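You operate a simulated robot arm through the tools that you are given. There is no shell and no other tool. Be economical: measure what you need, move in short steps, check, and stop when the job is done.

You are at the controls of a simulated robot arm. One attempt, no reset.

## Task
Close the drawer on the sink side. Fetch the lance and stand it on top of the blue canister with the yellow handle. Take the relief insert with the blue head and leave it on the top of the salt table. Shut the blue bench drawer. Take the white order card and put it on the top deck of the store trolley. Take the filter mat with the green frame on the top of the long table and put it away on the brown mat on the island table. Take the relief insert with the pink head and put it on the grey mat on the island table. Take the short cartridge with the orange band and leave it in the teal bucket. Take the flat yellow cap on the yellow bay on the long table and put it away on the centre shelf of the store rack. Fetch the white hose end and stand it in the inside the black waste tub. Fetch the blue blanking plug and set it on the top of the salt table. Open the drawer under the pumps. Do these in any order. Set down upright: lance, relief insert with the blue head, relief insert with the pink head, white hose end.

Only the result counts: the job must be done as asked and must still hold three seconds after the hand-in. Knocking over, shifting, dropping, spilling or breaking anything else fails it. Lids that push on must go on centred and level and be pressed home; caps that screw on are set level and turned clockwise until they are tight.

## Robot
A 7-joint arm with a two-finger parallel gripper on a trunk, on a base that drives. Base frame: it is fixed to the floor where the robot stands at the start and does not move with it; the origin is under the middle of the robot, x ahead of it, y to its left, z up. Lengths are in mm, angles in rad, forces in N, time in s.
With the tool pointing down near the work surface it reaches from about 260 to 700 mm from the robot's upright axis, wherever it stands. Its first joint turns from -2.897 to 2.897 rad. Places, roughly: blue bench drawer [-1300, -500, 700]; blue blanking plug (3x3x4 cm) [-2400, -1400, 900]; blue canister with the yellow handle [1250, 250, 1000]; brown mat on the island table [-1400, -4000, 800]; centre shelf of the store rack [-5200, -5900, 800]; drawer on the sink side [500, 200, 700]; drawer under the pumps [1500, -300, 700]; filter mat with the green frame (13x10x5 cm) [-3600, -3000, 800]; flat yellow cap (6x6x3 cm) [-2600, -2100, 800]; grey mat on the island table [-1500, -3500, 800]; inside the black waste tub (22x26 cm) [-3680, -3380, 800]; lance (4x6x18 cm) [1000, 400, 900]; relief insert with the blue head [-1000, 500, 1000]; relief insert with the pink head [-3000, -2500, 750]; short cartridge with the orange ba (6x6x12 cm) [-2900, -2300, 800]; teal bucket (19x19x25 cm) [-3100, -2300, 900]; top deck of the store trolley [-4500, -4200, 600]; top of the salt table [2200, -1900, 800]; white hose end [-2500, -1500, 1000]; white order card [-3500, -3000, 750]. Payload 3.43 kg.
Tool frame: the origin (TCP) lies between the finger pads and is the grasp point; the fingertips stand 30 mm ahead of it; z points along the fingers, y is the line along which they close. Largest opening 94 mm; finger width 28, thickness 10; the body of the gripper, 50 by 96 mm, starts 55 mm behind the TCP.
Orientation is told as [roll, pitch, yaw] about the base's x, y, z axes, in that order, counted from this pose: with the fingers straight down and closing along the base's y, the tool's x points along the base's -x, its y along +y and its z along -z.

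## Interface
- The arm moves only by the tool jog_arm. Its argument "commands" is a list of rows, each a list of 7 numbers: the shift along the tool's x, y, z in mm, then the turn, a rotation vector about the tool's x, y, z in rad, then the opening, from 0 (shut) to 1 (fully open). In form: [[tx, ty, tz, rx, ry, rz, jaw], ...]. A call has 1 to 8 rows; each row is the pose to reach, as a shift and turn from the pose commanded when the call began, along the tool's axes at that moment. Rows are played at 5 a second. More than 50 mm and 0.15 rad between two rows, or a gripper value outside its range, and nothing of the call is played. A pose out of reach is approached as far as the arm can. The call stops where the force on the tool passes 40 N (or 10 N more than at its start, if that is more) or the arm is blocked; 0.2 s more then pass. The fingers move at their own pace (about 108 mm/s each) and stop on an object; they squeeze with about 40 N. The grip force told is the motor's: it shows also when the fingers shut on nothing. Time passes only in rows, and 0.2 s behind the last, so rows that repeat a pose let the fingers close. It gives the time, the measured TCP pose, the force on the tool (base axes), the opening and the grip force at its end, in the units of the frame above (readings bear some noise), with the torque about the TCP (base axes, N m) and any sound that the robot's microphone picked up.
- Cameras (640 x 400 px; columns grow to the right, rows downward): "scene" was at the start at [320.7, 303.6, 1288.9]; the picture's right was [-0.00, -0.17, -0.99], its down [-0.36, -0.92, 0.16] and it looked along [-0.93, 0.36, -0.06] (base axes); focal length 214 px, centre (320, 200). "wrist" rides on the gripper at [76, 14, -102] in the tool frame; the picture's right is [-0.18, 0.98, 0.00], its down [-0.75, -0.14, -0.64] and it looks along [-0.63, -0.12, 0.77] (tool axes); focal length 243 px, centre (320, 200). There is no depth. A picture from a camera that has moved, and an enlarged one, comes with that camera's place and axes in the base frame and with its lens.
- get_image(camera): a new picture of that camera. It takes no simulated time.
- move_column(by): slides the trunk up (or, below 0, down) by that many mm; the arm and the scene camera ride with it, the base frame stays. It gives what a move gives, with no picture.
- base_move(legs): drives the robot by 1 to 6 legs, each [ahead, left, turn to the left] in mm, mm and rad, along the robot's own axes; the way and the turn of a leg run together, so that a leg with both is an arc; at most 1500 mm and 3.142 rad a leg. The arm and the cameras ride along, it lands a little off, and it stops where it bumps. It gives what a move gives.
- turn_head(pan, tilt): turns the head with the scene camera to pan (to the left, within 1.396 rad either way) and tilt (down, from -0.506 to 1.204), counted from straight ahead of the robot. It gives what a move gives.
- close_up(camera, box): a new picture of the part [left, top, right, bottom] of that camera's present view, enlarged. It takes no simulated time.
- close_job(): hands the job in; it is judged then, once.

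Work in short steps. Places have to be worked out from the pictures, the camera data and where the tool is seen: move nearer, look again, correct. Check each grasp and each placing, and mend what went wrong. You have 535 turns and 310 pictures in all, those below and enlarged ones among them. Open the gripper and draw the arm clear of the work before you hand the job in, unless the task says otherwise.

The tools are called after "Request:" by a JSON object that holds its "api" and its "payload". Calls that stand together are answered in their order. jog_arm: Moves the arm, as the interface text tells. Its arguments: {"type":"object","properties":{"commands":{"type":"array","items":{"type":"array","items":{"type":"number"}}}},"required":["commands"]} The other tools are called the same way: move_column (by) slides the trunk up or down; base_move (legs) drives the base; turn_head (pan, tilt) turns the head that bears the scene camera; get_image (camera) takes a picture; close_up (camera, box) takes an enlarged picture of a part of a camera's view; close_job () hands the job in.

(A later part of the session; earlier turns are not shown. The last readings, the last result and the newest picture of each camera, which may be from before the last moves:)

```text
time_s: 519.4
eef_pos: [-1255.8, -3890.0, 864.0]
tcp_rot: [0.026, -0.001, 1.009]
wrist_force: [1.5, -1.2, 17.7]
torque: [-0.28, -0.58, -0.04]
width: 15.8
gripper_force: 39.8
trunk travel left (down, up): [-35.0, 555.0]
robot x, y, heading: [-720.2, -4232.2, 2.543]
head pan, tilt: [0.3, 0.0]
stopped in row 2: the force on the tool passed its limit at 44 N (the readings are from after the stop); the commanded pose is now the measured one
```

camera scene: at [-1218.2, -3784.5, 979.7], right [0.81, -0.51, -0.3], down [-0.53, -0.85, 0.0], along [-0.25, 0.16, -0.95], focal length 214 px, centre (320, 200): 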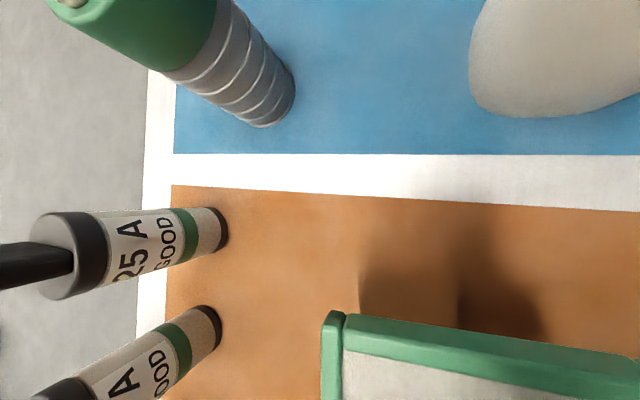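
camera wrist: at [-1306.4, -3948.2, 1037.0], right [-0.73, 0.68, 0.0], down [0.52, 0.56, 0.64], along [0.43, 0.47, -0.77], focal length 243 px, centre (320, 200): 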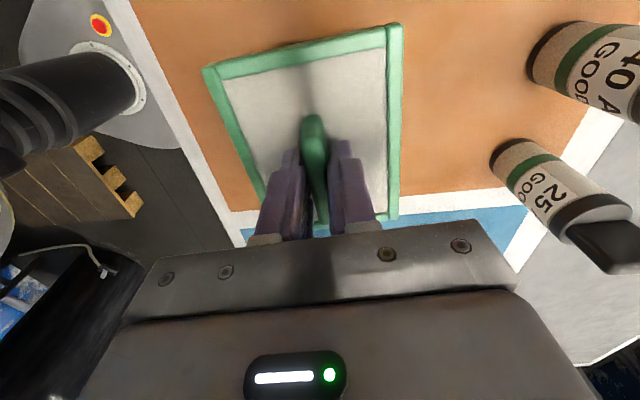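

Contact (island top ≈820). I ease off, open and rise.

Request:
{"api": "jog_arm", "payload": {"commands": [[0, 0, -2, 0.01, 0, 0, 0], [0, 0, -3, 0.02, 0, 0, 0], [0, 0, -3, 0.02, 0, 0, 0.25], [0, 0, -3, 0.02, 0, 0, 0.4], [0, 0, -3, 0.02, 0, 0, 0.4]]}}

Request:
{"api": "jog_arm", "payload": {"commands": [[0, 0, -40, 0, 0, 0, 0.4], [0, 0, -80, 0, 0, 0, 0.4], [0, 0, -120, 0, 0, 0, 0.4]]}}

Request:
{"api": "move_column", "payload": {"by": 150}}

Request:
{"api": "get_image", "payload": {"camera": "wrist"}}

```text
time_s: 520.6
eef_pos: [-1256.3, -3888.3, 864.4]
tcp_rot: [0.003, 0.0, 1.009]
wrist_force: [0.2, -0.2, 0.1]
torque: [-0.02, -0.01, 0.0]
width: 37.7
gripper_force: 0.0
trunk travel left (down, up): [-35.0, 555.0]
robot x, y, heading: [-724.3, -4230.9, 2.542]
head pan, tilt: [0.3, 0.0]
```

```text
time_s: 521.4
eef_pos: [-1256.2, -3886.2, 986.5]
tcp_rot: [0.001, -0.001, 1.008]
wrist_force: [-1.0, 0.0, -0.5]
torque: [-0.02, -0.01, -0.02]
width: 37.5
gripper_force: 0.0
trunk travel left (down, up): [-35.0, 555.0]
robot x, y, heading: [-725.6, -4227.6, 2.546]
head pan, tilt: [0.3, 0.0]
```

```text
time_s: 523.2
eef_pos: [-1255.7, -3887.3, 1134.8]
tcp_rot: [0.002, -0.001, 1.008]
wrist_force: [-0.5, 0.4, 0.0]
torque: [0.03, 0.0, -0.03]
width: 37.6
gripper_force: 0.1
trunk travel left (down, up): [-185.0, 405.0]
robot x, y, heading: [-723.1, -4231.8, 2.546]
head pan, tilt: [0.3, 0.0]
```

```text
136 pictures are left
camera wrist: at [-1309.7, -3943.7, 1236.8], right [-0.73, 0.68, 0.0], down [0.52, 0.56, 0.64], along [0.44, 0.47, -0.77], focal length 243 px, centre (320, 200)
```

wrist: 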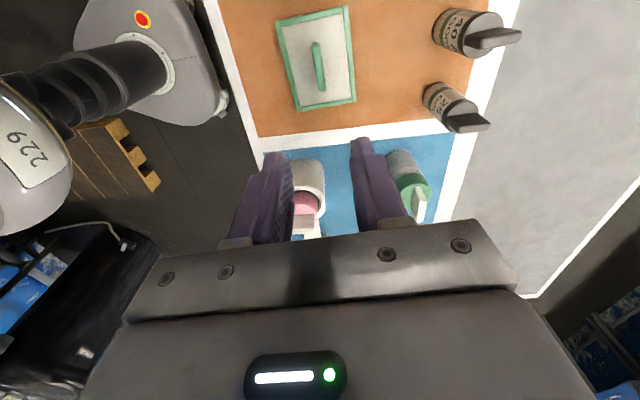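

The mat lies on the brown mat. Next the pink insert on the long table: I go back around the island.

Request:
{"api": "base_move", "payload": {"legs": [[0, -1100, 0], [1000, 0, 0], [1000, 0, 0], [0, 930, 0]]}}

Request:
{"api": "turn_head", "payload": {"pan": 0.9, "tilt": 0.2}}

Request:
{"api": "get_image", "payload": {"camera": "scene"}}

```text
time_s: 543.0
eef_pos: [-2824.6, -2614.9, 1135.3]
tcp_rot: [0.003, 0.001, 1.025]
wrist_force: [0.1, 0.3, 0.6]
torque: [0.01, 0.02, 0.02]
width: 37.5
gripper_force: 0.1
trunk travel left (down, up): [-185.0, 405.0]
robot x, y, heading: [-2287.8, -2954.6, 2.559]
head pan, tilt: [0.3, 0.0]
```

```text
time_s: 544.0
eef_pos: [-2825.8, -2615.4, 1134.7]
tcp_rot: [0.003, -0.002, 1.025]
wrist_force: [0.2, 0.1, 0.0]
torque: [0.01, -0.03, 0.03]
width: 37.6
gripper_force: 0.0
trunk travel left (down, up): [-185.0, 405.0]
robot x, y, heading: [-2286.9, -2953.0, 2.559]
head pan, tilt: [0.901, 0.201]
```

```text
135 pictures are left
camera scene: at [-2841.8, -2499.4, 1207.8], right [0.53, -0.32, -0.78], down [-0.38, -0.92, 0.12], along [-0.76, 0.23, -0.61], focal length 214 px, centre (320, 200)
```

scene: 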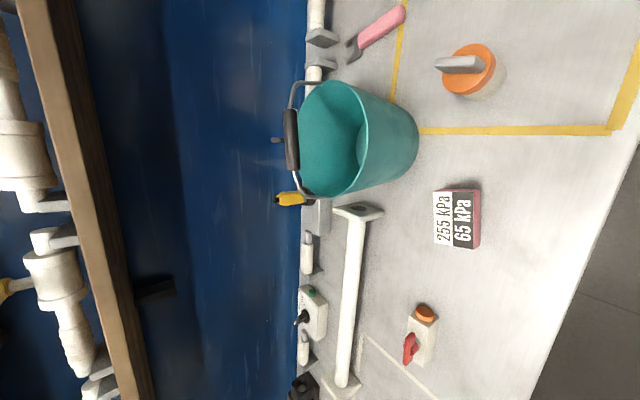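

The pink insert stands near the bucket; I'll take it slightly off-centre, away from the bucket. I move ahead over it and look down.

Request:
{"api": "turn_head", "payload": {"pan": 0, "tilt": 0.6}}

Request:
{"api": "base_move", "payload": {"legs": [[189, 20, 0]]}}

Request:
{"api": "get_image", "payload": {"camera": "scene"}}

Request:
{"api": "get_image", "payload": {"camera": "wrist"}}

```text
time_s: 545.2
eef_pos: [-2824.9, -2615.2, 1134.3]
tcp_rot: [0.001, 0.0, 1.024]
wrist_force: [0.6, -0.4, -0.7]
torque: [0.02, -0.01, -0.01]
width: 37.7
gripper_force: 0.1
trunk travel left (down, up): [-185.0, 405.0]
robot x, y, heading: [-2287.7, -2945.6, 2.559]
head pan, tilt: [0.0, 0.6]
```

```text
time_s: 546.8
eef_pos: [-2993.9, -2533.3, 1135.7]
tcp_rot: [0.0, 0.001, 1.032]
wrist_force: [0.8, -0.1, -1.3]
torque: [0.0, -0.04, -0.02]
width: 37.7
gripper_force: 0.0
trunk travel left (down, up): [-185.0, 405.0]
robot x, y, heading: [-2447.1, -2867.4, 2.563]
head pan, tilt: [0.0, 0.6]
```

```text
134 pictures are left
camera scene: at [-2968.0, -2486.2, 1176.8], right [0.86, -0.51, 0.0], down [-0.42, -0.71, 0.57], along [-0.29, -0.48, -0.82], focal length 214 px, centre (320, 200)
```

scene: 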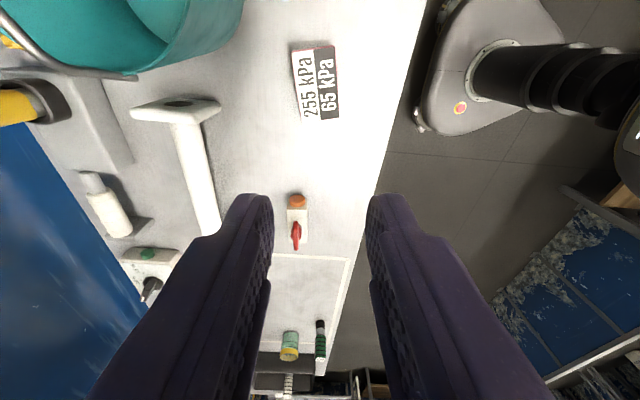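

```text
133 pictures are left
camera wrist: at [-3047.0, -2590.7, 1236.6], right [-0.75, 0.66, 0.0], down [0.51, 0.57, 0.64], along [0.43, 0.48, -0.77], focal length 243 px, centre (320, 200)
```

wrist: 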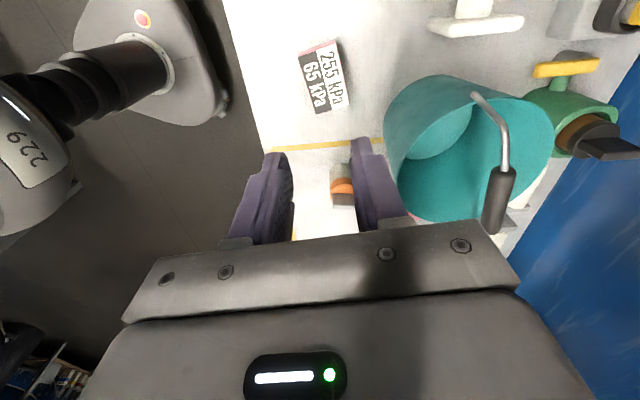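

Pink head ≈[-2992, -2515], turned by ~0.1 rad. I rotate, shift, open to 78 mm and descend in stages.

Request:
{"api": "jog_arm", "payload": {"commands": [[1, 5, 0, 0, 0, -0.1, 0.6], [1, 5, 0, 0, 0, -0.1, 0.83]]}}

Request:
{"api": "move_column", "payload": {"by": -170}}

Request:
{"api": "get_image", "payload": {"camera": "wrist"}}

Request:
{"api": "get_image", "payload": {"camera": "scene"}}

```text
time_s: 547.4
eef_pos: [-2999.0, -2532.2, 1134.9]
tcp_rot: [0.001, 0.002, 1.131]
wrist_force: [-0.3, -0.3, -0.2]
torque: [-0.02, 0.0, 0.01]
width: 78.0
gripper_force: 0.0
trunk travel left (down, up): [-185.0, 405.0]
robot x, y, heading: [-2453.0, -2860.5, 2.561]
head pan, tilt: [0.0, 0.6]
```

```text
time_s: 549.3
eef_pos: [-2999.3, -2531.5, 965.4]
tcp_rot: [0.002, 0.0, 1.131]
wrist_force: [0.4, 0.1, -0.4]
torque: [-0.04, 0.0, 0.01]
width: 78.3
gripper_force: 0.1
trunk travel left (down, up): [-15.0, 575.0]
robot x, y, heading: [-2454.7, -2867.2, 2.561]
head pan, tilt: [0.0, 0.6]
```

```text
132 pictures are left
camera wrist: at [-3045.0, -2593.9, 1067.2], right [-0.81, 0.59, 0.0], down [0.45, 0.62, 0.64], along [0.37, 0.52, -0.77], focal length 243 px, centre (320, 200)
```

wrist: 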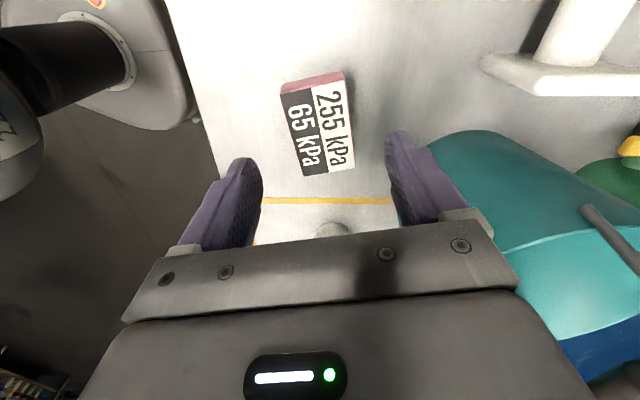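

```text
131 pictures are left
camera scene: at [-2976.9, -2481.9, 1007.5], right [0.9, -0.43, 0.0], down [-0.35, -0.75, 0.57], along [-0.24, -0.51, -0.82], focal length 214 px, centre (320, 200)
```

scene: 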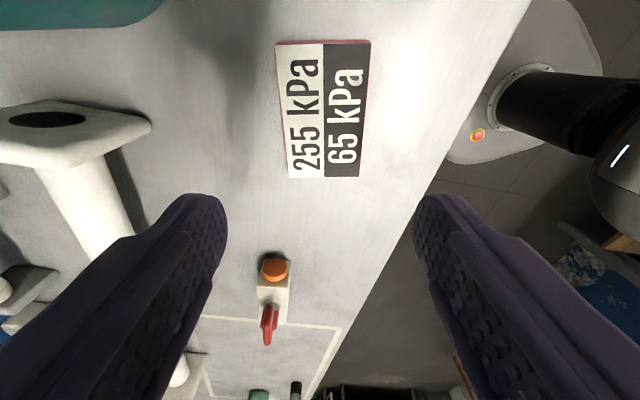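

Aligned. I descend 123 mm to grip height and close.

Request:
{"api": "jog_arm", "payload": {"commands": [[0, 0, 40, 0, 0, 0, 0.83], [0, 0, 80, 0, 0, 0, 0.83], [0, 0, 110, 0, 0, 0, 0.83], [0, 0, 122, 0, 0, 0, 0.83]]}}

Request:
{"api": "get_image", "payload": {"camera": "wrist"}}

```text
time_s: 550.3
eef_pos: [-2999.9, -2530.1, 843.4]
tcp_rot: [0.002, -0.001, 1.129]
wrist_force: [-0.1, 0.1, 0.4]
torque: [0.02, 0.03, 0.04]
width: 78.1
gripper_force: 0.3
trunk travel left (down, up): [-15.0, 575.0]
robot x, y, heading: [-2451.5, -2864.6, 2.569]
head pan, tilt: [0.0, 0.6]
```

```text
130 pictures are left
camera wrist: at [-3046.5, -2592.9, 946.2], right [-0.81, 0.59, 0.0], down [0.45, 0.62, 0.64], along [0.38, 0.52, -0.77], focal length 243 px, centre (320, 200)
```

wrist: 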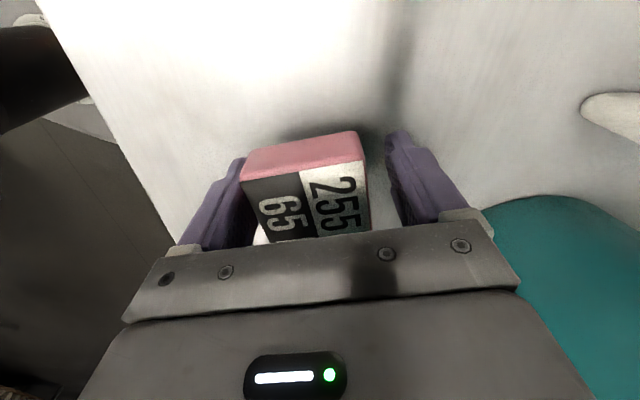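

Request:
{"api": "jog_arm", "payload": {"commands": [[0, 0, 0, 0, 0, 0, 0.65], [0, 0, 0, 0, 0, 0, 0.5], [0, 0, 0, 0, 0, 0, 0.5], [0, 0, 0, 0, 0, 0, 0.5]]}}

Request:
{"api": "jog_arm", "payload": {"commands": [[0, 0, -20, 0, 0, 0, 0.5], [0, 0, -60, 0, 0, 0, 0.5], [0, 0, -100, 0, 0, 0, 0.5], [0, 0, -140, 0, 0, 0, 0.5]]}}

Request:
{"api": "move_column", "payload": {"by": 120}}

Request:
{"api": "get_image", "payload": {"camera": "wrist"}}

```text
time_s: 551.3
eef_pos: [-3000.1, -2529.9, 844.4]
tcp_rot: [0.002, 0.0, 1.131]
wrist_force: [0.5, 1.1, 0.4]
torque: [-0.05, 0.05, 0.0]
width: 60.3
gripper_force: 40.5
trunk travel left (down, up): [-15.0, 575.0]
robot x, y, heading: [-2452.8, -2866.8, 2.563]
head pan, tilt: [0.0, 0.6]
```

```text
time_s: 552.3
eef_pos: [-2997.7, -2531.5, 983.8]
tcp_rot: [-0.001, -0.001, 1.131]
wrist_force: [-0.7, 0.3, -1.8]
torque: [-0.07, 0.03, -0.03]
width: 60.1
gripper_force: 39.5
trunk travel left (down, up): [-15.0, 575.0]
robot x, y, heading: [-2450.6, -2866.5, 2.565]
head pan, tilt: [0.0, 0.6]
```

```text
time_s: 553.8
eef_pos: [-2998.2, -2530.4, 1102.9]
tcp_rot: [0.0, -0.001, 1.132]
wrist_force: [0.0, 0.9, -2.1]
torque: [-0.03, 0.02, 0.04]
width: 59.9
gripper_force: 39.9
trunk travel left (down, up): [-135.0, 455.0]
robot x, y, heading: [-2450.6, -2863.0, 2.563]
head pan, tilt: [0.0, 0.6]
```

```text
129 pictures are left
camera wrist: at [-3044.3, -2593.2, 1205.2], right [-0.81, 0.59, 0.0], down [0.45, 0.62, 0.64], along [0.38, 0.52, -0.77], focal length 243 px, centre (320, 200)
```

wrist: 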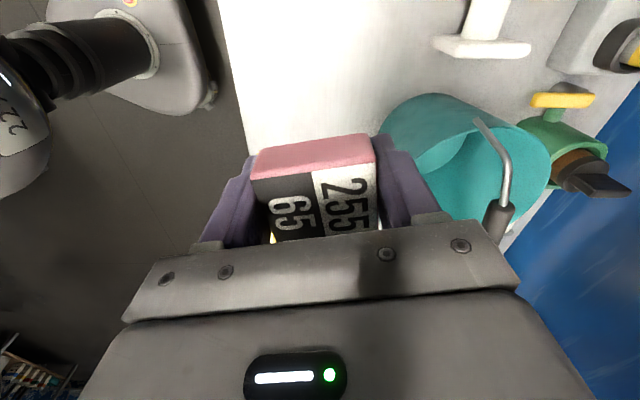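

Held. I turn around toward the island's grey mat and approach its near side.

Request:
{"api": "base_move", "payload": {"legs": [[-200, 0, 0], [0, 0, -3.14], [250, 0, 0]]}}

Request:
{"api": "turn_head", "payload": {"pan": 0.7, "tilt": 0.2}}

Request:
{"api": "get_image", "payload": {"camera": "scene"}}

```text
time_s: 564.0
eef_pos: [-1502.1, -3404.1, 1102.6]
tcp_rot: [0.002, 0.0, -1.954]
wrist_force: [-0.2, 0.5, -1.5]
torque: [0.04, 0.0, 0.02]
width: 59.7
gripper_force: 40.3
trunk travel left (down, up): [-135.0, 455.0]
robot x, y, heading: [-2065.4, -3103.3, -0.523]
head pan, tilt: [0.0, 0.6]
```

```text
time_s: 565.1
eef_pos: [-1504.0, -3403.8, 1104.0]
tcp_rot: [0.0, -0.001, -1.952]
wrist_force: [-0.2, -0.8, -2.0]
torque: [0.0, -0.02, 0.0]
width: 59.9
gripper_force: 40.1
trunk travel left (down, up): [-135.0, 455.0]
robot x, y, heading: [-2070.3, -3101.1, -0.519]
head pan, tilt: [0.7, 0.201]
```

```text
128 pictures are left
camera scene: at [-1482.7, -3510.3, 1162.8], right [-0.71, 0.29, -0.64], down [0.25, 0.96, 0.15], along [0.66, -0.05, -0.75], focal length 214 px, centre (320, 200)
```

scene: 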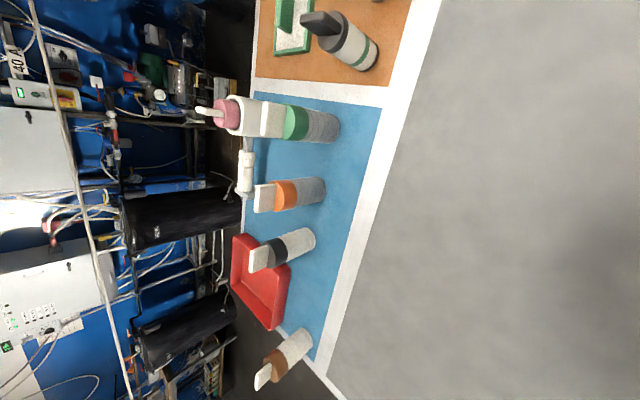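

The grey mat is wide and empty under the hand. I lower: trunk first, then arm.

Request:
{"api": "move_column", "payload": {"by": -130}}

Request:
{"api": "get_image", "payload": {"camera": "wrist"}}

Request:
{"api": "jog_arm", "payload": {"commands": [[0, 0, 40, 0, 0, 0, 0.5], [0, 0, 80, 0, 0, 0, 0.5], [0, 0, 95, 0, 0, 0, 0.5], [0, 0, 99, 0, 0, 0, 0.5], [0, 0, 102, 0, 0, 0, 0.5]]}}

```text
time_s: 566.7
eef_pos: [-1502.7, -3402.7, 974.4]
tcp_rot: [0.0, 0.0, -1.953]
wrist_force: [-0.3, 0.3, -1.9]
torque: [0.0, 0.01, -0.01]
width: 59.9
gripper_force: 39.9
trunk travel left (down, up): [-5.0, 585.0]
robot x, y, heading: [-2066.9, -3099.8, -0.518]
head pan, tilt: [0.7, 0.201]
```

```text
127 pictures are left
camera wrist: at [-1462.1, -3337.2, 1075.7], right [0.84, -0.54, 0.0], down [-0.41, -0.65, 0.64], along [-0.34, -0.54, -0.77], focal length 243 px, centre (320, 200)
```

wrist: 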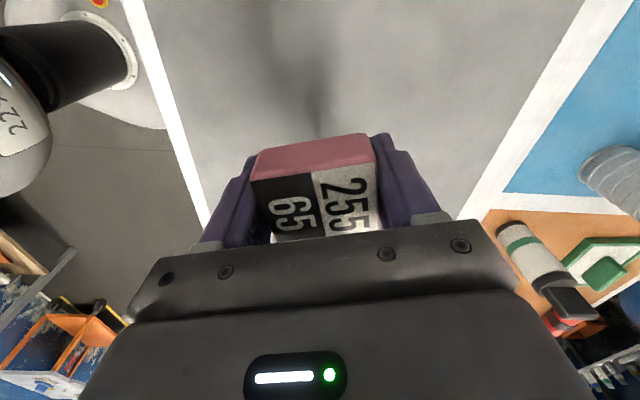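

```text
time_s: 567.9
eef_pos: [-1502.4, -3403.4, 872.1]
tcp_rot: [0.0, 0.0, -1.951]
wrist_force: [0.5, -0.4, -1.2]
torque: [0.04, -0.03, -0.02]
width: 59.8
gripper_force: 40.0
trunk travel left (down, up): [-5.0, 585.0]
robot x, y, heading: [-2066.8, -3102.9, -0.521]
head pan, tilt: [0.7, 0.201]
```

Request:
{"api": "jog_arm", "payload": {"commands": [[0, 0, 3, 0, 0, 0, 0.5], [0, 0, 6, 0, 0, 0, 0.5], [0, 0, 9, 0, 0, 0, 0.5], [0, 0, 12, 0, 0, 0, 0.5]]}}

```text
time_s: 568.9
eef_pos: [-1503.2, -3402.5, 863.2]
tcp_rot: [0.01, -0.001, -1.951]
wrist_force: [6.2, -1.1, 37.1]
torque: [-0.36, 0.22, 0.04]
width: 60.1
gripper_force: 39.9
trunk travel left (down, up): [-5.0, 585.0]
robot x, y, heading: [-2069.5, -3101.7, -0.523]
head pan, tilt: [0.7, 0.201]
```

Contact. I ease 3 mm, open, rise and check.

Request:
{"api": "jog_arm", "payload": {"commands": [[0, 0, -3, 0, 0, 0, 0.5], [0, 0, -3, 0, 0, 0, 0.68], [0, 0, -3, 0, 0, 0, 0.8], [0, 0, -3, 0, 0, 0, 0.83]]}}

Request:
{"api": "jog_arm", "payload": {"commands": [[0, 0, -30, 0, 0, 0, 0.83], [0, 0, -75, 0, 0, 0, 0.83], [0, 0, -120, 0, 0, 0, 0.83]]}}

Request:
{"api": "move_column", "payload": {"by": 100}}

Request:
{"api": "get_image", "payload": {"camera": "wrist"}}

```text
time_s: 569.9
eef_pos: [-1503.7, -3403.7, 862.6]
tcp_rot: [0.0, 0.001, -1.953]
wrist_force: [-0.3, 0.6, -0.6]
torque: [-0.01, 0.0, 0.0]
width: 77.8
gripper_force: 0.0
trunk travel left (down, up): [-5.0, 585.0]
robot x, y, heading: [-2069.2, -3102.8, -0.521]
head pan, tilt: [0.7, 0.201]
```

```text
time_s: 570.7
eef_pos: [-1502.7, -3401.8, 982.8]
tcp_rot: [0.001, 0.002, -1.954]
wrist_force: [0.2, 0.1, -0.2]
torque: [-0.02, 0.02, 0.01]
width: 78.1
gripper_force: 0.0
trunk travel left (down, up): [-5.0, 585.0]
robot x, y, heading: [-2067.4, -3100.3, -0.523]
head pan, tilt: [0.7, 0.201]
```

```text
time_s: 572.0
eef_pos: [-1502.0, -3403.1, 1081.3]
tcp_rot: [-0.001, 0.0, -1.951]
wrist_force: [0.6, 0.1, 0.2]
torque: [0.01, -0.01, -0.02]
width: 78.1
gripper_force: 0.1
trunk travel left (down, up): [-105.0, 485.0]
robot x, y, heading: [-2065.7, -3099.2, -0.519]
head pan, tilt: [0.7, 0.201]
```

```text
126 pictures are left
camera wrist: at [-1461.7, -3337.5, 1184.1], right [0.84, -0.54, 0.0], down [-0.41, -0.65, 0.64], along [-0.34, -0.54, -0.77], focal length 243 px, centre (320, 200)
```

wrist: 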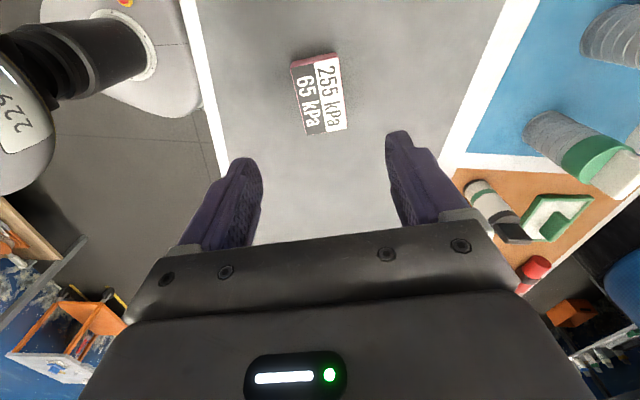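

The pink insert stands on the grey mat. Next the orange-band cartridge: I turn back to the long table.

Request:
{"api": "base_move", "payload": {"legs": [[-250, 0, 0], [0, 0, 3.07], [150, -130, 0]]}}

Request:
{"api": "turn_head", "payload": {"pan": 0.7, "tilt": 0.1}}

Request:
{"api": "get_image", "payload": {"camera": "scene"}}

```text
time_s: 582.3
eef_pos: [-2895.8, -2462.6, 1082.0]
tcp_rot: [0.0, 0.001, 1.15]
wrist_force: [0.4, -0.5, -0.3]
torque: [0.02, 0.0, 0.01]
width: 78.0
gripper_force: 0.1
trunk travel left (down, up): [-105.0, 485.0]
robot x, y, heading: [-2346.8, -2785.3, 2.58]
head pan, tilt: [0.7, 0.201]
```

```text
time_s: 583.0
eef_pos: [-2895.1, -2463.1, 1082.4]
tcp_rot: [0.001, -0.002, 1.151]
wrist_force: [-0.5, -0.2, -0.4]
torque: [0.0, 0.03, -0.01]
width: 77.9
gripper_force: 0.1
trunk travel left (down, up): [-105.0, 485.0]
robot x, y, heading: [-2342.3, -2787.3, 2.579]
head pan, tilt: [0.7, 0.099]
```

```text
125 pictures are left
camera scene: at [-2909.8, -2345.8, 1142.6], right [0.7, -0.31, -0.64], down [-0.35, -0.93, 0.08], along [-0.63, 0.17, -0.76], focal length 214 px, centre (320, 200)
```

scene: 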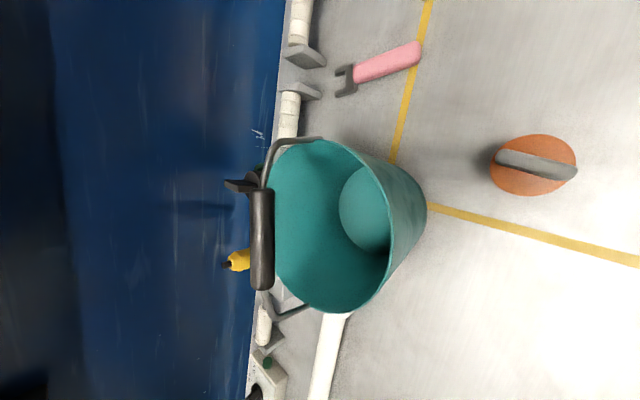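

The bucket centre is ≈[-3057, -2334], so there is room to take the cartridge (≈[-2887, -2346]) with this hand yaw. I move over it and look down.

Request:
{"api": "base_move", "payload": {"legs": [[50, -103, 0]]}}

Request:
{"api": "turn_head", "payload": {"pan": 0, "tilt": 0.6}}

Request:
{"api": "get_image", "payload": {"camera": "scene"}}

Request:
{"api": "get_image", "payload": {"camera": "wrist"}}

```text
time_s: 584.2
eef_pos: [-2882.4, -2348.5, 1081.5]
tcp_rot: [-0.001, -0.001, 1.148]
wrist_force: [0.0, 0.5, -0.2]
torque: [-0.04, 0.0, 0.02]
width: 77.9
gripper_force: 0.0
trunk travel left (down, up): [-105.0, 485.0]
robot x, y, heading: [-2331.8, -2673.1, 2.583]
head pan, tilt: [0.7, 0.099]
```

```text
time_s: 585.2
eef_pos: [-2883.0, -2347.1, 1082.9]
tcp_rot: [0.003, 0.001, 1.148]
wrist_force: [-0.1, -1.0, -0.1]
torque: [0.0, 0.02, -0.02]
width: 77.9
gripper_force: 0.1
trunk travel left (down, up): [-105.0, 485.0]
robot x, y, heading: [-2331.8, -2671.7, 2.578]
head pan, tilt: [0.0, 0.6]
```

```text
124 pictures are left
camera scene: at [-2861.9, -2297.8, 1124.6], right [0.91, -0.41, 0.0], down [-0.34, -0.75, 0.56], along [-0.23, -0.51, -0.83], focal length 214 px, centre (320, 200)
```

scene: 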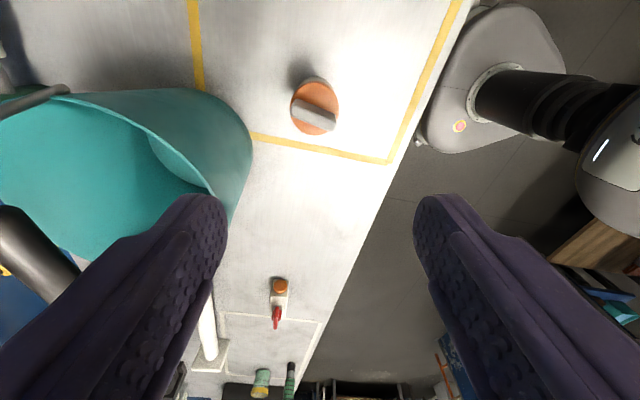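

```text
123 pictures are left
camera wrist: at [-2927.9, -2411.1, 1184.3], right [-0.82, 0.57, 0.0], down [0.44, 0.63, 0.64], along [0.37, 0.53, -0.77], focal length 243 px, centre (320, 200)
```

wrist: 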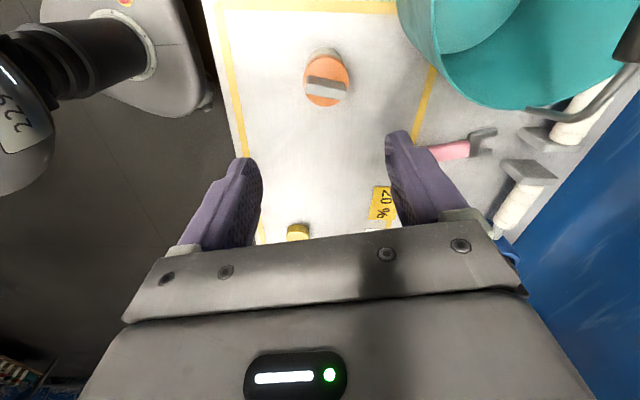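

The cartridge is ≈[-2888, -2341]. I correct a few mm and lower to z≈980 to verify.

Request:
{"api": "jog_arm", "payload": {"commands": [[-3, 6, 0, 0, 0, 0, 0.85]]}}

Request:
{"api": "move_column", "payload": {"by": -95}}

Request:
{"api": "get_image", "payload": {"camera": "wrist"}}

Request:
{"api": "get_image", "payload": {"camera": "scene"}}

```text
time_s: 585.6
eef_pos: [-2888.1, -2342.5, 1081.7]
tcp_rot: [0.001, 0.001, 1.149]
wrist_force: [0.5, -0.6, 0.9]
torque: [-0.01, -0.02, 0.02]
width: 80.0
gripper_force: 0.0
trunk travel left (down, up): [-105.0, 485.0]
robot x, y, heading: [-2333.7, -2672.6, 2.583]
head pan, tilt: [0.0, 0.6]
```

```text
time_s: 586.9
eef_pos: [-2886.8, -2343.5, 987.9]
tcp_rot: [0.001, 0.0, 1.149]
wrist_force: [0.1, -0.1, -0.4]
torque: [0.0, 0.0, 0.0]
width: 79.9
gripper_force: 0.2
trunk travel left (down, up): [-10.0, 580.0]
robot x, y, heading: [-2330.7, -2675.6, 2.585]
head pan, tilt: [0.0, 0.6]
```

```text
122 pictures are left
camera wrist: at [-2932.1, -2405.9, 1089.7], right [-0.82, 0.57, 0.0], down [0.44, 0.63, 0.64], along [0.37, 0.53, -0.77], focal length 243 px, centre (320, 200)
```

wrist: 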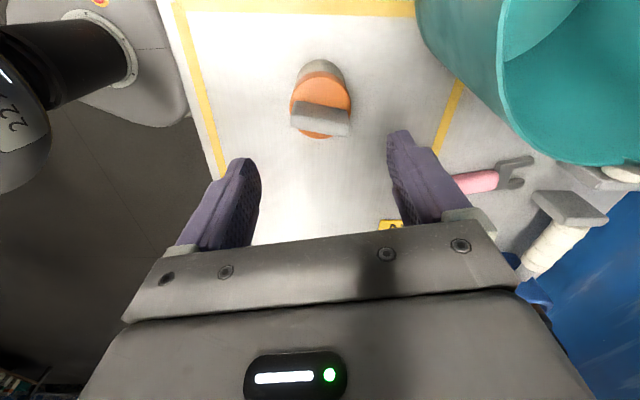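

```text
121 pictures are left
camera scene: at [-2866.1, -2292.7, 1030.0], right [0.91, -0.41, 0.0], down [-0.34, -0.75, 0.57], along [-0.23, -0.52, -0.82], focal length 214 px, centre (320, 200)
```

scene: 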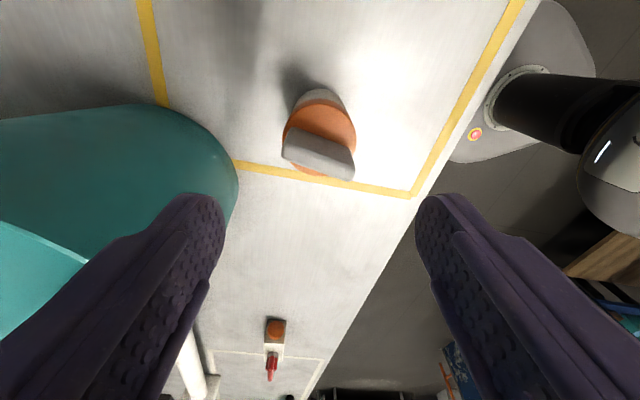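

Both views agree: top ≈877, centre ≈[-2888, -2340]. I go down to z≈862 and close on the body.

Request:
{"api": "jog_arm", "payload": {"commands": [[-3, 2, 40, 0, 0, 0, 0.85], [-3, 2, 80, 0, 0, 0, 0.85], [-3, 2, 110, 0, 0, 0, 0.85], [-3, 2, 125, 0, 0, 0, 0.85]]}}

Request:
{"api": "get_image", "payload": {"camera": "wrist"}}

```text
time_s: 587.9
eef_pos: [-2887.4, -2338.7, 862.2]
tcp_rot: [0.003, -0.002, 1.147]
wrist_force: [0.0, -0.2, 0.2]
torque: [-0.03, 0.0, -0.01]
width: 79.9
gripper_force: 0.1
trunk travel left (down, up): [-10.0, 580.0]
robot x, y, heading: [-2331.0, -2669.6, 2.581]
head pan, tilt: [0.0, 0.6]
```

```text
120 pictures are left
camera wrist: at [-2932.0, -2402.6, 963.9], right [-0.82, 0.57, 0.0], down [0.44, 0.63, 0.64], along [0.36, 0.53, -0.77], focal length 243 px, centre (320, 200)
```

wrist: 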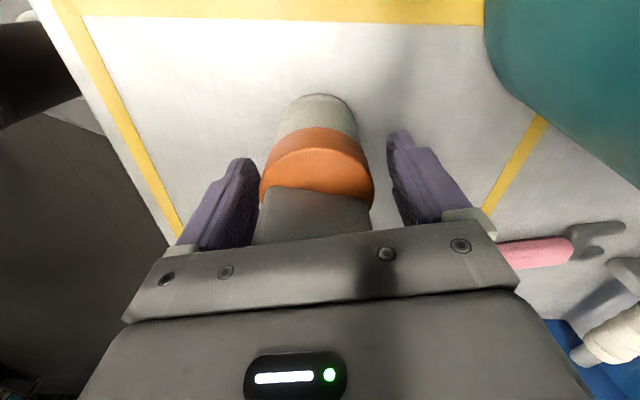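

Request:
{"api": "jog_arm", "payload": {"commands": [[0, 0, 0, 0, 0, 0, 0.65], [0, 0, 0, 0, 0, 0, 0.5], [0, 0, 0, 0, 0, 0, 0.5], [0, 0, 0, 0, 0, 0, 0.5]]}}

Request:
{"api": "jog_arm", "payload": {"commands": [[0, 0, -20, 0, 0, 0, 0.5], [0, 0, -60, 0, 0, 0, 0.5], [0, 0, -100, 0, 0, 0, 0.5]]}}

Request:
{"api": "move_column", "payload": {"by": 170}}

Request:
{"api": "get_image", "payload": {"camera": "wrist"}}

```text
time_s: 588.9
eef_pos: [-2887.8, -2339.3, 861.9]
tcp_rot: [-0.001, -0.001, 1.149]
wrist_force: [1.4, 0.3, -0.6]
torque: [0.0, -0.02, -0.04]
width: 57.1
gripper_force: 39.8
trunk travel left (down, up): [-10.0, 580.0]
robot x, y, heading: [-2329.6, -2677.6, 2.581]
head pan, tilt: [0.0, 0.6]
```

```text
time_s: 589.7
eef_pos: [-2884.9, -2340.3, 962.2]
tcp_rot: [0.001, 0.0, 1.147]
wrist_force: [1.0, -0.3, -1.2]
torque: [-0.01, -0.03, 0.0]
width: 57.0
gripper_force: 39.5
trunk travel left (down, up): [-10.0, 580.0]
robot x, y, heading: [-2325.6, -2673.1, 2.581]
head pan, tilt: [0.0, 0.6]
```

```text
time_s: 591.7
eef_pos: [-2885.4, -2340.2, 1132.0]
tcp_rot: [-0.001, 0.002, 1.149]
wrist_force: [-0.6, 0.5, -2.3]
torque: [-0.03, 0.02, -0.04]
width: 56.9
gripper_force: 39.7
trunk travel left (down, up): [-180.0, 410.0]
robot x, y, heading: [-2327.7, -2673.9, 2.585]
head pan, tilt: [0.0, 0.6]
```

```text
119 pictures are left
camera wrist: at [-2931.2, -2403.0, 1233.6], right [-0.82, 0.57, 0.0], down [0.44, 0.63, 0.64], along [0.37, 0.53, -0.77], focal length 243 px, centre (320, 200)
```

wrist: 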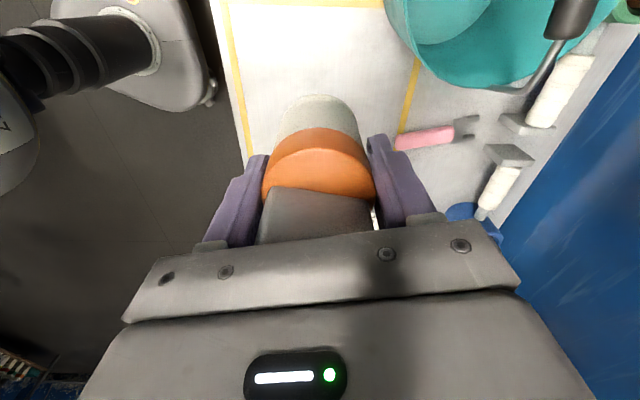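

Held (57 mm). I look at the bucket from here with the head panned toward it.

Request:
{"api": "turn_head", "payload": {"pan": 0.7, "tilt": 0.4}}

Request:
{"api": "get_image", "payload": {"camera": "scene"}}

```text
time_s: 592.7
eef_pos: [-2886.6, -2340.4, 1131.3]
tcp_rot: [0.0, 0.001, 1.15]
wrist_force: [1.3, -0.3, -1.6]
torque: [0.01, 0.02, 0.04]
width: 56.9
gripper_force: 39.7
trunk travel left (down, up): [-180.0, 410.0]
robot x, y, heading: [-2330.9, -2669.4, 2.586]
head pan, tilt: [0.7, 0.4]
```

```text
118 pictures are left
camera scene: at [-2912.1, -2248.9, 1191.7], right [0.7, -0.31, -0.64], down [-0.15, -0.94, 0.3], along [-0.7, -0.11, -0.7], focal length 214 px, centre (320, 200)
```

scene: 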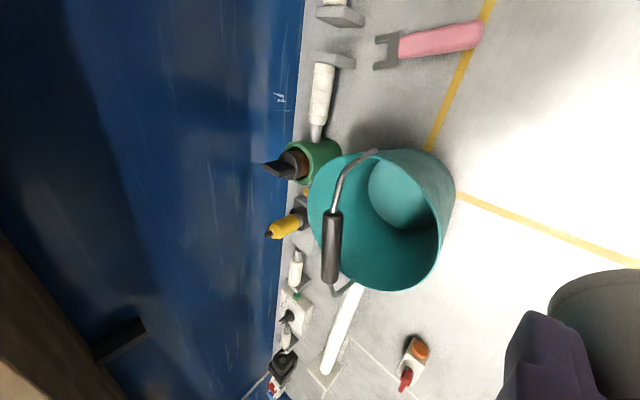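

The bucket's bail stands upright across its middle (parallel to the wall), so I must go in through the front half, with the hand's thin side across. I raise and turn the hand by −1.43 rad, then view from above.

Request:
{"api": "turn_head", "payload": {"pan": 0, "tilt": 0.6}}

Request:
{"api": "move_column", "payload": {"by": 60}}

Request:
{"api": "jog_arm", "payload": {"commands": [[0, 0, 0, 0, 0, -0.15, 0.5], [0, 0, 0, 0, 0, -0.3, 0.5], [0, 0, 0, 0, 0, -0.45, 0.5], [0, 0, 0, 0, 0, -0.6, 0.5], [0, 0, 0, 0, 0, -0.75, 0.5], [0, 0, 0, 0, 0, -0.9, 0.5], [0, 0, 0, 0, 0, -1.05, 0.5], [0, 0, 0, 0, 0, -1.2, 0.5]]}}

Request:
{"api": "jog_arm", "payload": {"commands": [[0, 0, 0, 0, 0, -0.1, 0.5], [0, 0, 0, 0, 0, -0.2, 0.5]]}}

Request:
{"api": "get_image", "payload": {"camera": "scene"}}

Request:
{"api": "get_image", "payload": {"camera": "wrist"}}

```text
time_s: 593.8
eef_pos: [-2885.3, -2339.6, 1131.9]
tcp_rot: [-0.002, 0.0, 1.147]
wrist_force: [0.1, 0.8, -1.6]
torque: [0.02, 0.0, 0.01]
width: 56.3
gripper_force: 39.7
trunk travel left (down, up): [-180.0, 410.0]
robot x, y, heading: [-2326.8, -2668.6, 2.584]
head pan, tilt: [0.0, 0.6]
```

```text
time_s: 594.8
eef_pos: [-2885.7, -2340.6, 1193.3]
tcp_rot: [0.0, 0.0, 1.149]
wrist_force: [-0.4, -0.1, -1.8]
torque: [0.01, 0.0, 0.02]
width: 56.3
gripper_force: 40.0
trunk travel left (down, up): [-240.0, 350.0]
robot x, y, heading: [-2330.3, -2674.3, 2.581]
head pan, tilt: [0.0, 0.6]
```

```text
time_s: 596.6
eef_pos: [-2886.3, -2338.9, 1191.2]
tcp_rot: [0.0, 0.0, 2.35]
wrist_force: [-0.4, -0.2, -2.0]
torque: [0.0, 0.0, -0.01]
width: 56.5
gripper_force: 40.6
trunk travel left (down, up): [-240.0, 350.0]
robot x, y, heading: [-2332.5, -2673.3, 2.578]
head pan, tilt: [0.0, 0.6]
```

```text
time_s: 597.2
eef_pos: [-2886.5, -2340.6, 1192.7]
tcp_rot: [0.0, 0.0, 2.55]
wrist_force: [-0.4, -0.8, -1.2]
torque: [0.0, 0.02, -0.01]
width: 56.7
gripper_force: 40.1
trunk travel left (down, up): [-240.0, 350.0]
robot x, y, heading: [-2330.9, -2671.0, 2.586]
head pan, tilt: [0.0, 0.6]
```

```text
117 pictures are left
camera scene: at [-2933.1, -2309.5, 1234.6], right [0.56, 0.83, 0.0], down [0.69, -0.46, 0.56], along [0.47, -0.31, -0.83], focal length 214 px, centre (320, 200)
```

scene: 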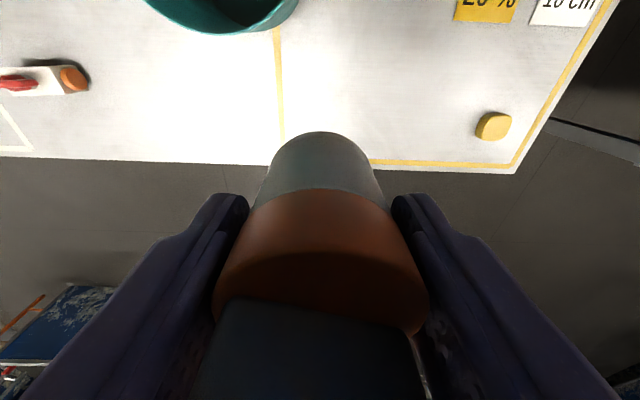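

```text
116 pictures are left
camera wrist: at [-2831.7, -2393.9, 1294.2], right [-0.7, -0.71, 0.0], down [-0.55, 0.54, 0.64], along [-0.46, 0.45, -0.77], focal length 243 px, centre (320, 200)
```

wrist: 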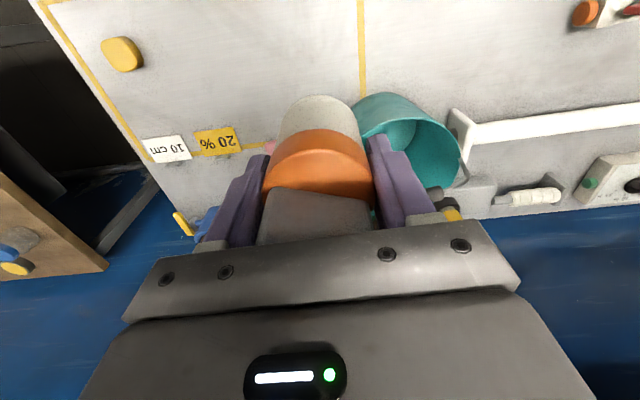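

I look forward/down at the bucket.

Request:
{"api": "turn_head", "payload": {"pan": 0.4, "tilt": -0.1}}

Request:
{"api": "get_image", "payload": {"camera": "scene"}}

```text
time_s: 598.3
eef_pos: [-2884.7, -2340.6, 1192.2]
tcp_rot: [0.001, 0.001, 2.548]
wrist_force: [0.1, 0.6, -1.8]
torque: [-0.02, 0.03, -0.02]
width: 56.2
gripper_force: 40.2
trunk travel left (down, up): [-240.0, 350.0]
robot x, y, heading: [-2333.0, -2675.7, 2.587]
head pan, tilt: [0.4, -0.099]
```

```text
115 pictures are left
camera scene: at [-3005.0, -2301.6, 1242.8], right [0.52, 0.76, -0.39], down [0.8, -0.59, -0.09], along [-0.3, -0.27, -0.92], focal length 214 px, centre (320, 200)
```

scene: 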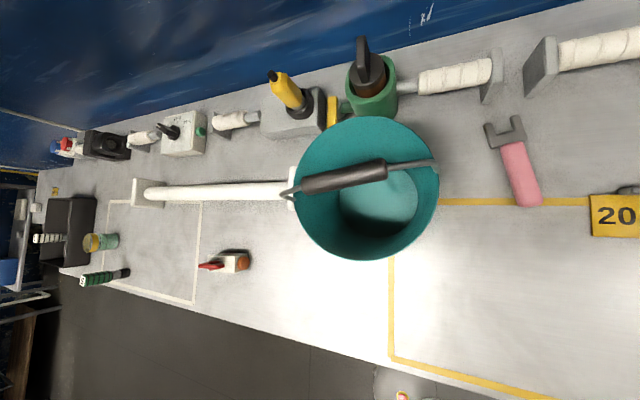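

Very clear: rim centre ≈[-3067, -2325], rim z≈966, bail over the middle. Target for the load: ≈[-3023, -2348], yaw 2.66. I tuck the head pod (tilt 1.2), rotate slightly and drive there.

Request:
{"api": "turn_head", "payload": {"pan": 0, "tilt": 1.2}}

Request:
{"api": "jog_arm", "payload": {"commands": [[0, 0, 0, 0, 0, -0.11, 0.5]]}}

Request:
{"api": "base_move", "payload": {"legs": [[114, 79, 0]]}}

Request:
{"api": "get_image", "payload": {"camera": "wrist"}}

Request:
{"api": "get_image", "payload": {"camera": "scene"}}

```text
time_s: 599.7
eef_pos: [-2885.6, -2340.5, 1192.8]
tcp_rot: [0.0, 0.001, 2.549]
wrist_force: [0.1, 0.0, -1.7]
torque: [0.02, -0.02, -0.01]
width: 56.1
gripper_force: 39.9
trunk travel left (down, up): [-240.0, 350.0]
robot x, y, heading: [-2333.0, -2671.7, 2.583]
head pan, tilt: [0.0, 1.201]
```

```text
time_s: 600.1
eef_pos: [-2886.7, -2340.4, 1193.2]
tcp_rot: [0.0, 0.0, 2.659]
wrist_force: [0.0, -0.1, -1.9]
torque: [-0.01, 0.0, 0.0]
width: 56.2
gripper_force: 39.9
trunk travel left (down, up): [-240.0, 350.0]
robot x, y, heading: [-2327.2, -2672.3, 2.586]
head pan, tilt: [0.0, 1.201]
```

```text
time_s: 601.5
eef_pos: [-3027.9, -2345.3, 1192.0]
tcp_rot: [0.0, 0.001, 2.66]
wrist_force: [-1.4, -0.3, -1.5]
torque: [0.0, -0.01, 0.0]
width: 56.0
gripper_force: 40.2
trunk travel left (down, up): [-240.0, 350.0]
robot x, y, heading: [-2474.7, -2679.4, 2.578]
head pan, tilt: [0.0, 1.201]
```

```text
114 pictures are left
camera wrist: at [-2967.7, -2392.7, 1293.7], right [-0.62, -0.78, 0.0], down [-0.6, 0.48, 0.64], along [-0.5, 0.4, -0.77], focal length 243 px, centre (320, 200)
```

wrist: 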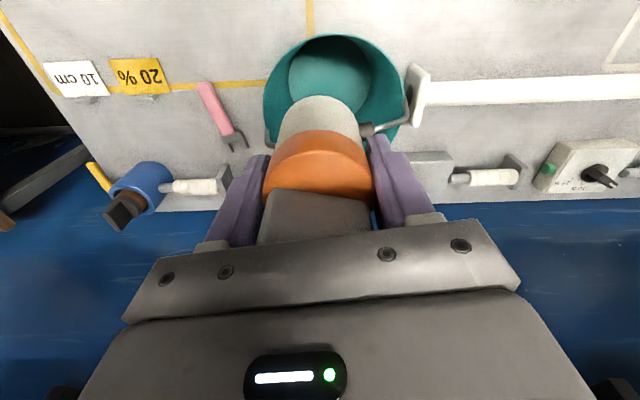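

```text
113 pictures are left
camera scene: at [-3038.1, -2340.3, 1266.5], right [0.47, 0.89, 0.0], down [0.32, -0.17, 0.93], along [0.82, -0.43, -0.36], focal length 214 px, centre (320, 200)
```

scene: 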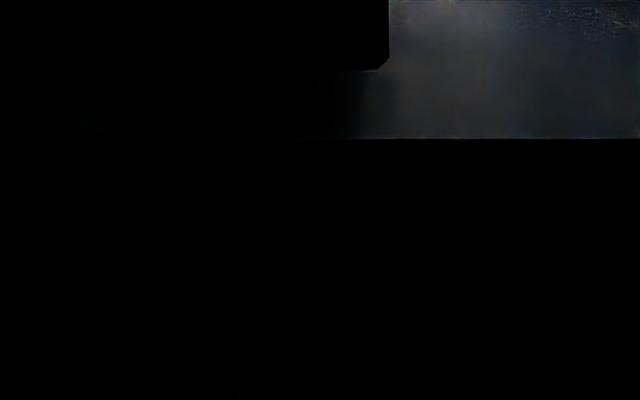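

Position relative to the bucket centre: ≈48 mm in front of the bail plane. I lower in stages, first 110 mm.

Request:
{"api": "move_column", "payload": {"by": -110}}

Request:
{"api": "get_image", "payload": {"camera": "wrist"}}

```text
time_s: 602.9
eef_pos: [-3026.2, -2345.7, 1083.0]
tcp_rot: [0.0, 0.0, 2.658]
wrist_force: [-0.9, -0.5, -2.3]
torque: [0.01, 0.0, 0.01]
width: 55.9
gripper_force: 40.2
trunk travel left (down, up): [-130.0, 460.0]
robot x, y, heading: [-2468.9, -2677.8, 2.582]
head pan, tilt: [0.0, 1.201]
```

```text
112 pictures are left
camera wrist: at [-2966.6, -2392.8, 1184.4], right [-0.62, -0.78, 0.0], down [-0.6, 0.48, 0.64], along [-0.5, 0.4, -0.77], focal length 243 px, centre (320, 200)
```

wrist: 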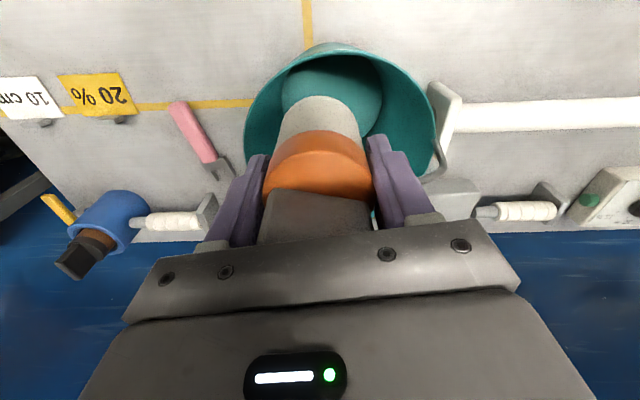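

Clearances look right (front ~16 mm); I shift 12 mm along the bail direction to centre sideways and lower 100 mm more.

Request:
{"api": "jog_arm", "payload": {"commands": [[0, 12, 0, 0, 0, 0, 0.5]]}}

Request:
{"api": "move_column", "payload": {"by": -100}}

Request:
{"api": "get_image", "payload": {"camera": "wrist"}}

```text
time_s: 603.3
eef_pos: [-3030.7, -2355.6, 1082.5]
tcp_rot: [0.001, 0.0, 2.657]
wrist_force: [0.1, -0.1, -2.0]
torque: [0.02, 0.03, 0.0]
width: 55.9
gripper_force: 40.1
trunk travel left (down, up): [-130.0, 460.0]
robot x, y, heading: [-2470.2, -2677.0, 2.581]
head pan, tilt: [0.0, 1.201]
```

```text
time_s: 604.6
eef_pos: [-3030.8, -2355.9, 983.0]
tcp_rot: [0.0, -0.003, 2.66]
wrist_force: [-1.2, 0.6, 3.1]
torque: [0.07, 0.06, 0.02]
width: 55.6
gripper_force: 40.1
trunk travel left (down, up): [-30.0, 560.0]
robot x, y, heading: [-2472.1, -2681.3, 2.578]
head pan, tilt: [0.0, 1.201]
```

```text
111 pictures are left
camera wrist: at [-2971.1, -2404.0, 1084.7], right [-0.62, -0.78, 0.0], down [-0.6, 0.48, 0.64], along [-0.5, 0.4, -0.77], focal length 243 px, centre (320, 200)
```

wrist: 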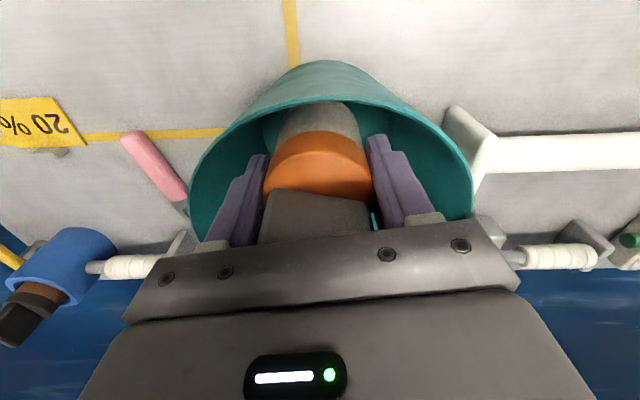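

A light contact (≈5 N) appeared, seemingly the bail against the palm. I raise 20 mm and look with the head from the side.

Request:
{"api": "move_column", "payload": {"by": 20}}

Request:
{"api": "close_up", "payload": {"camera": "wrist", "box": [170, 60, 490, 260]}}

```text
time_s: 605.3
eef_pos: [-3030.0, -2356.3, 1002.7]
tcp_rot: [0.0, -0.001, 2.659]
wrist_force: [0.3, -0.2, -2.0]
torque: [0.01, 0.03, 0.02]
width: 55.9
gripper_force: 40.1
trunk travel left (down, up): [-50.0, 540.0]
robot x, y, heading: [-2476.1, -2676.2, 2.583]
head pan, tilt: [0.0, 1.201]
```

```text
2.00 times, centred on (330, 160) of wrist
camera zoom: at [-2971.2, -2403.9, 1104.1], right [-0.62, -0.78, 0.0], down [-0.6, 0.48, 0.64], along [-0.5, 0.4, -0.77], focal length 485 px, centre (300, 280)
```

zoom: 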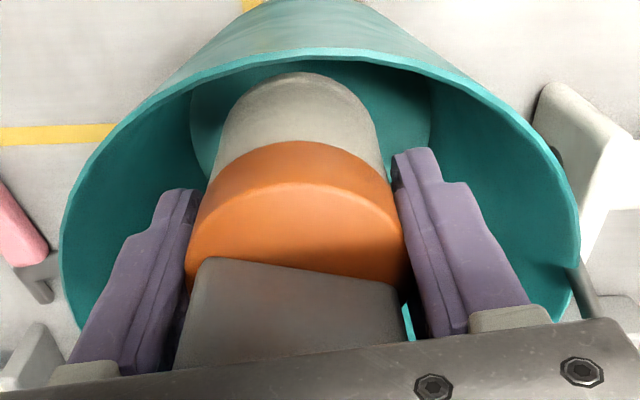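

The bail's grip touched the palm's rear edge, so it is ~35 mm behind the TCP. I shift 10 mm toward the robot and lower again.

Request:
{"api": "jog_arm", "payload": {"commands": [[5, 0, 0, 0, 0, 0, 0.5], [10, 0, 0, 0, 0, 0, 0.5]]}}

Request:
{"api": "move_column", "payload": {"by": -40}}

```text
time_s: 605.9
eef_pos: [-3022.0, -2361.2, 1001.9]
tcp_rot: [0.0, 0.0, 2.659]
wrist_force: [0.6, -0.5, -2.1]
torque: [0.01, -0.02, -0.02]
width: 55.9
gripper_force: 40.2
trunk travel left (down, up): [-50.0, 540.0]
robot x, y, heading: [-2472.4, -2680.1, 2.58]
head pan, tilt: [0.0, 1.201]
```

```text
time_s: 606.5
eef_pos: [-3024.3, -2360.3, 982.6]
tcp_rot: [0.001, -0.028, 2.656]
wrist_force: [5.6, -3.2, 11.7]
torque: [0.46, 0.9, -0.03]
width: 55.8
gripper_force: 39.6
trunk travel left (down, up): [-19.0, 571.0]
robot x, y, heading: [-2472.3, -2679.6, 2.579]
head pan, tilt: [0.0, 1.201]
stopped: the force on the tool passed its limit at 56 N (the readings are from after the stop); the commanded pose is now the measured one
```

The head housing behind the palm meets the bail. I raise 60 mm, tilt the hand by −0.25 (leaning toward me) and shift 10 mm forward, which clears it, then lower again.

Request:
{"api": "move_column", "payload": {"by": 70}}

Request:
{"api": "jog_arm", "payload": {"commands": [[5, 0, 0, 0, -0.11, 0, 0.5], [10, 0, 0, 0, -0.222, 0, 0.5]]}}

Request:
{"api": "move_column", "payload": {"by": -60}}

Request:
{"api": "get_image", "payload": {"camera": "wrist"}}

```text
time_s: 607.6
eef_pos: [-3025.4, -2359.7, 1049.3]
tcp_rot: [0.0, -0.021, 2.657]
wrist_force: [0.3, -0.4, -1.9]
torque: [0.0, 0.02, -0.02]
width: 55.3
gripper_force: 40.0
trunk travel left (down, up): [-89.0, 501.0]
robot x, y, heading: [-2470.0, -2680.3, 2.583]
head pan, tilt: [0.0, 1.201]
```

```text
time_s: 608.2
eef_pos: [-3017.5, -2364.4, 1049.2]
tcp_rot: [0.0, -0.246, 2.658]
wrist_force: [0.7, 1.2, -1.8]
torque: [-0.02, 0.03, 0.01]
width: 55.4
gripper_force: 40.2
trunk travel left (down, up): [-89.0, 501.0]
robot x, y, heading: [-2471.9, -2677.9, 2.578]
head pan, tilt: [0.0, 1.201]
```

```text
time_s: 609.2
eef_pos: [-3017.5, -2365.3, 988.9]
tcp_rot: [0.001, -0.243, 2.656]
wrist_force: [-0.2, -0.2, -1.4]
torque: [0.01, 0.04, 0.01]
width: 55.1
gripper_force: 40.2
trunk travel left (down, up): [-29.0, 561.0]
robot x, y, heading: [-2472.5, -2676.2, 2.579]
head pan, tilt: [0.0, 1.201]
```

```text
109 pictures are left
camera wrist: at [-2937.5, -2422.9, 1070.0], right [-0.62, -0.79, 0.04], down [-0.44, 0.39, 0.81], along [-0.65, 0.48, -0.59], focal length 243 px, centre (320, 200)
```

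wrist: 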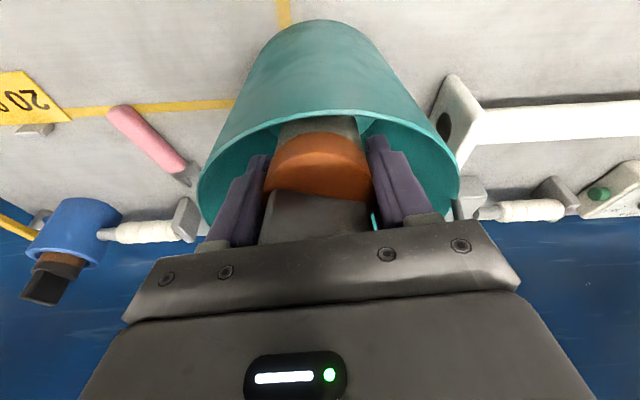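

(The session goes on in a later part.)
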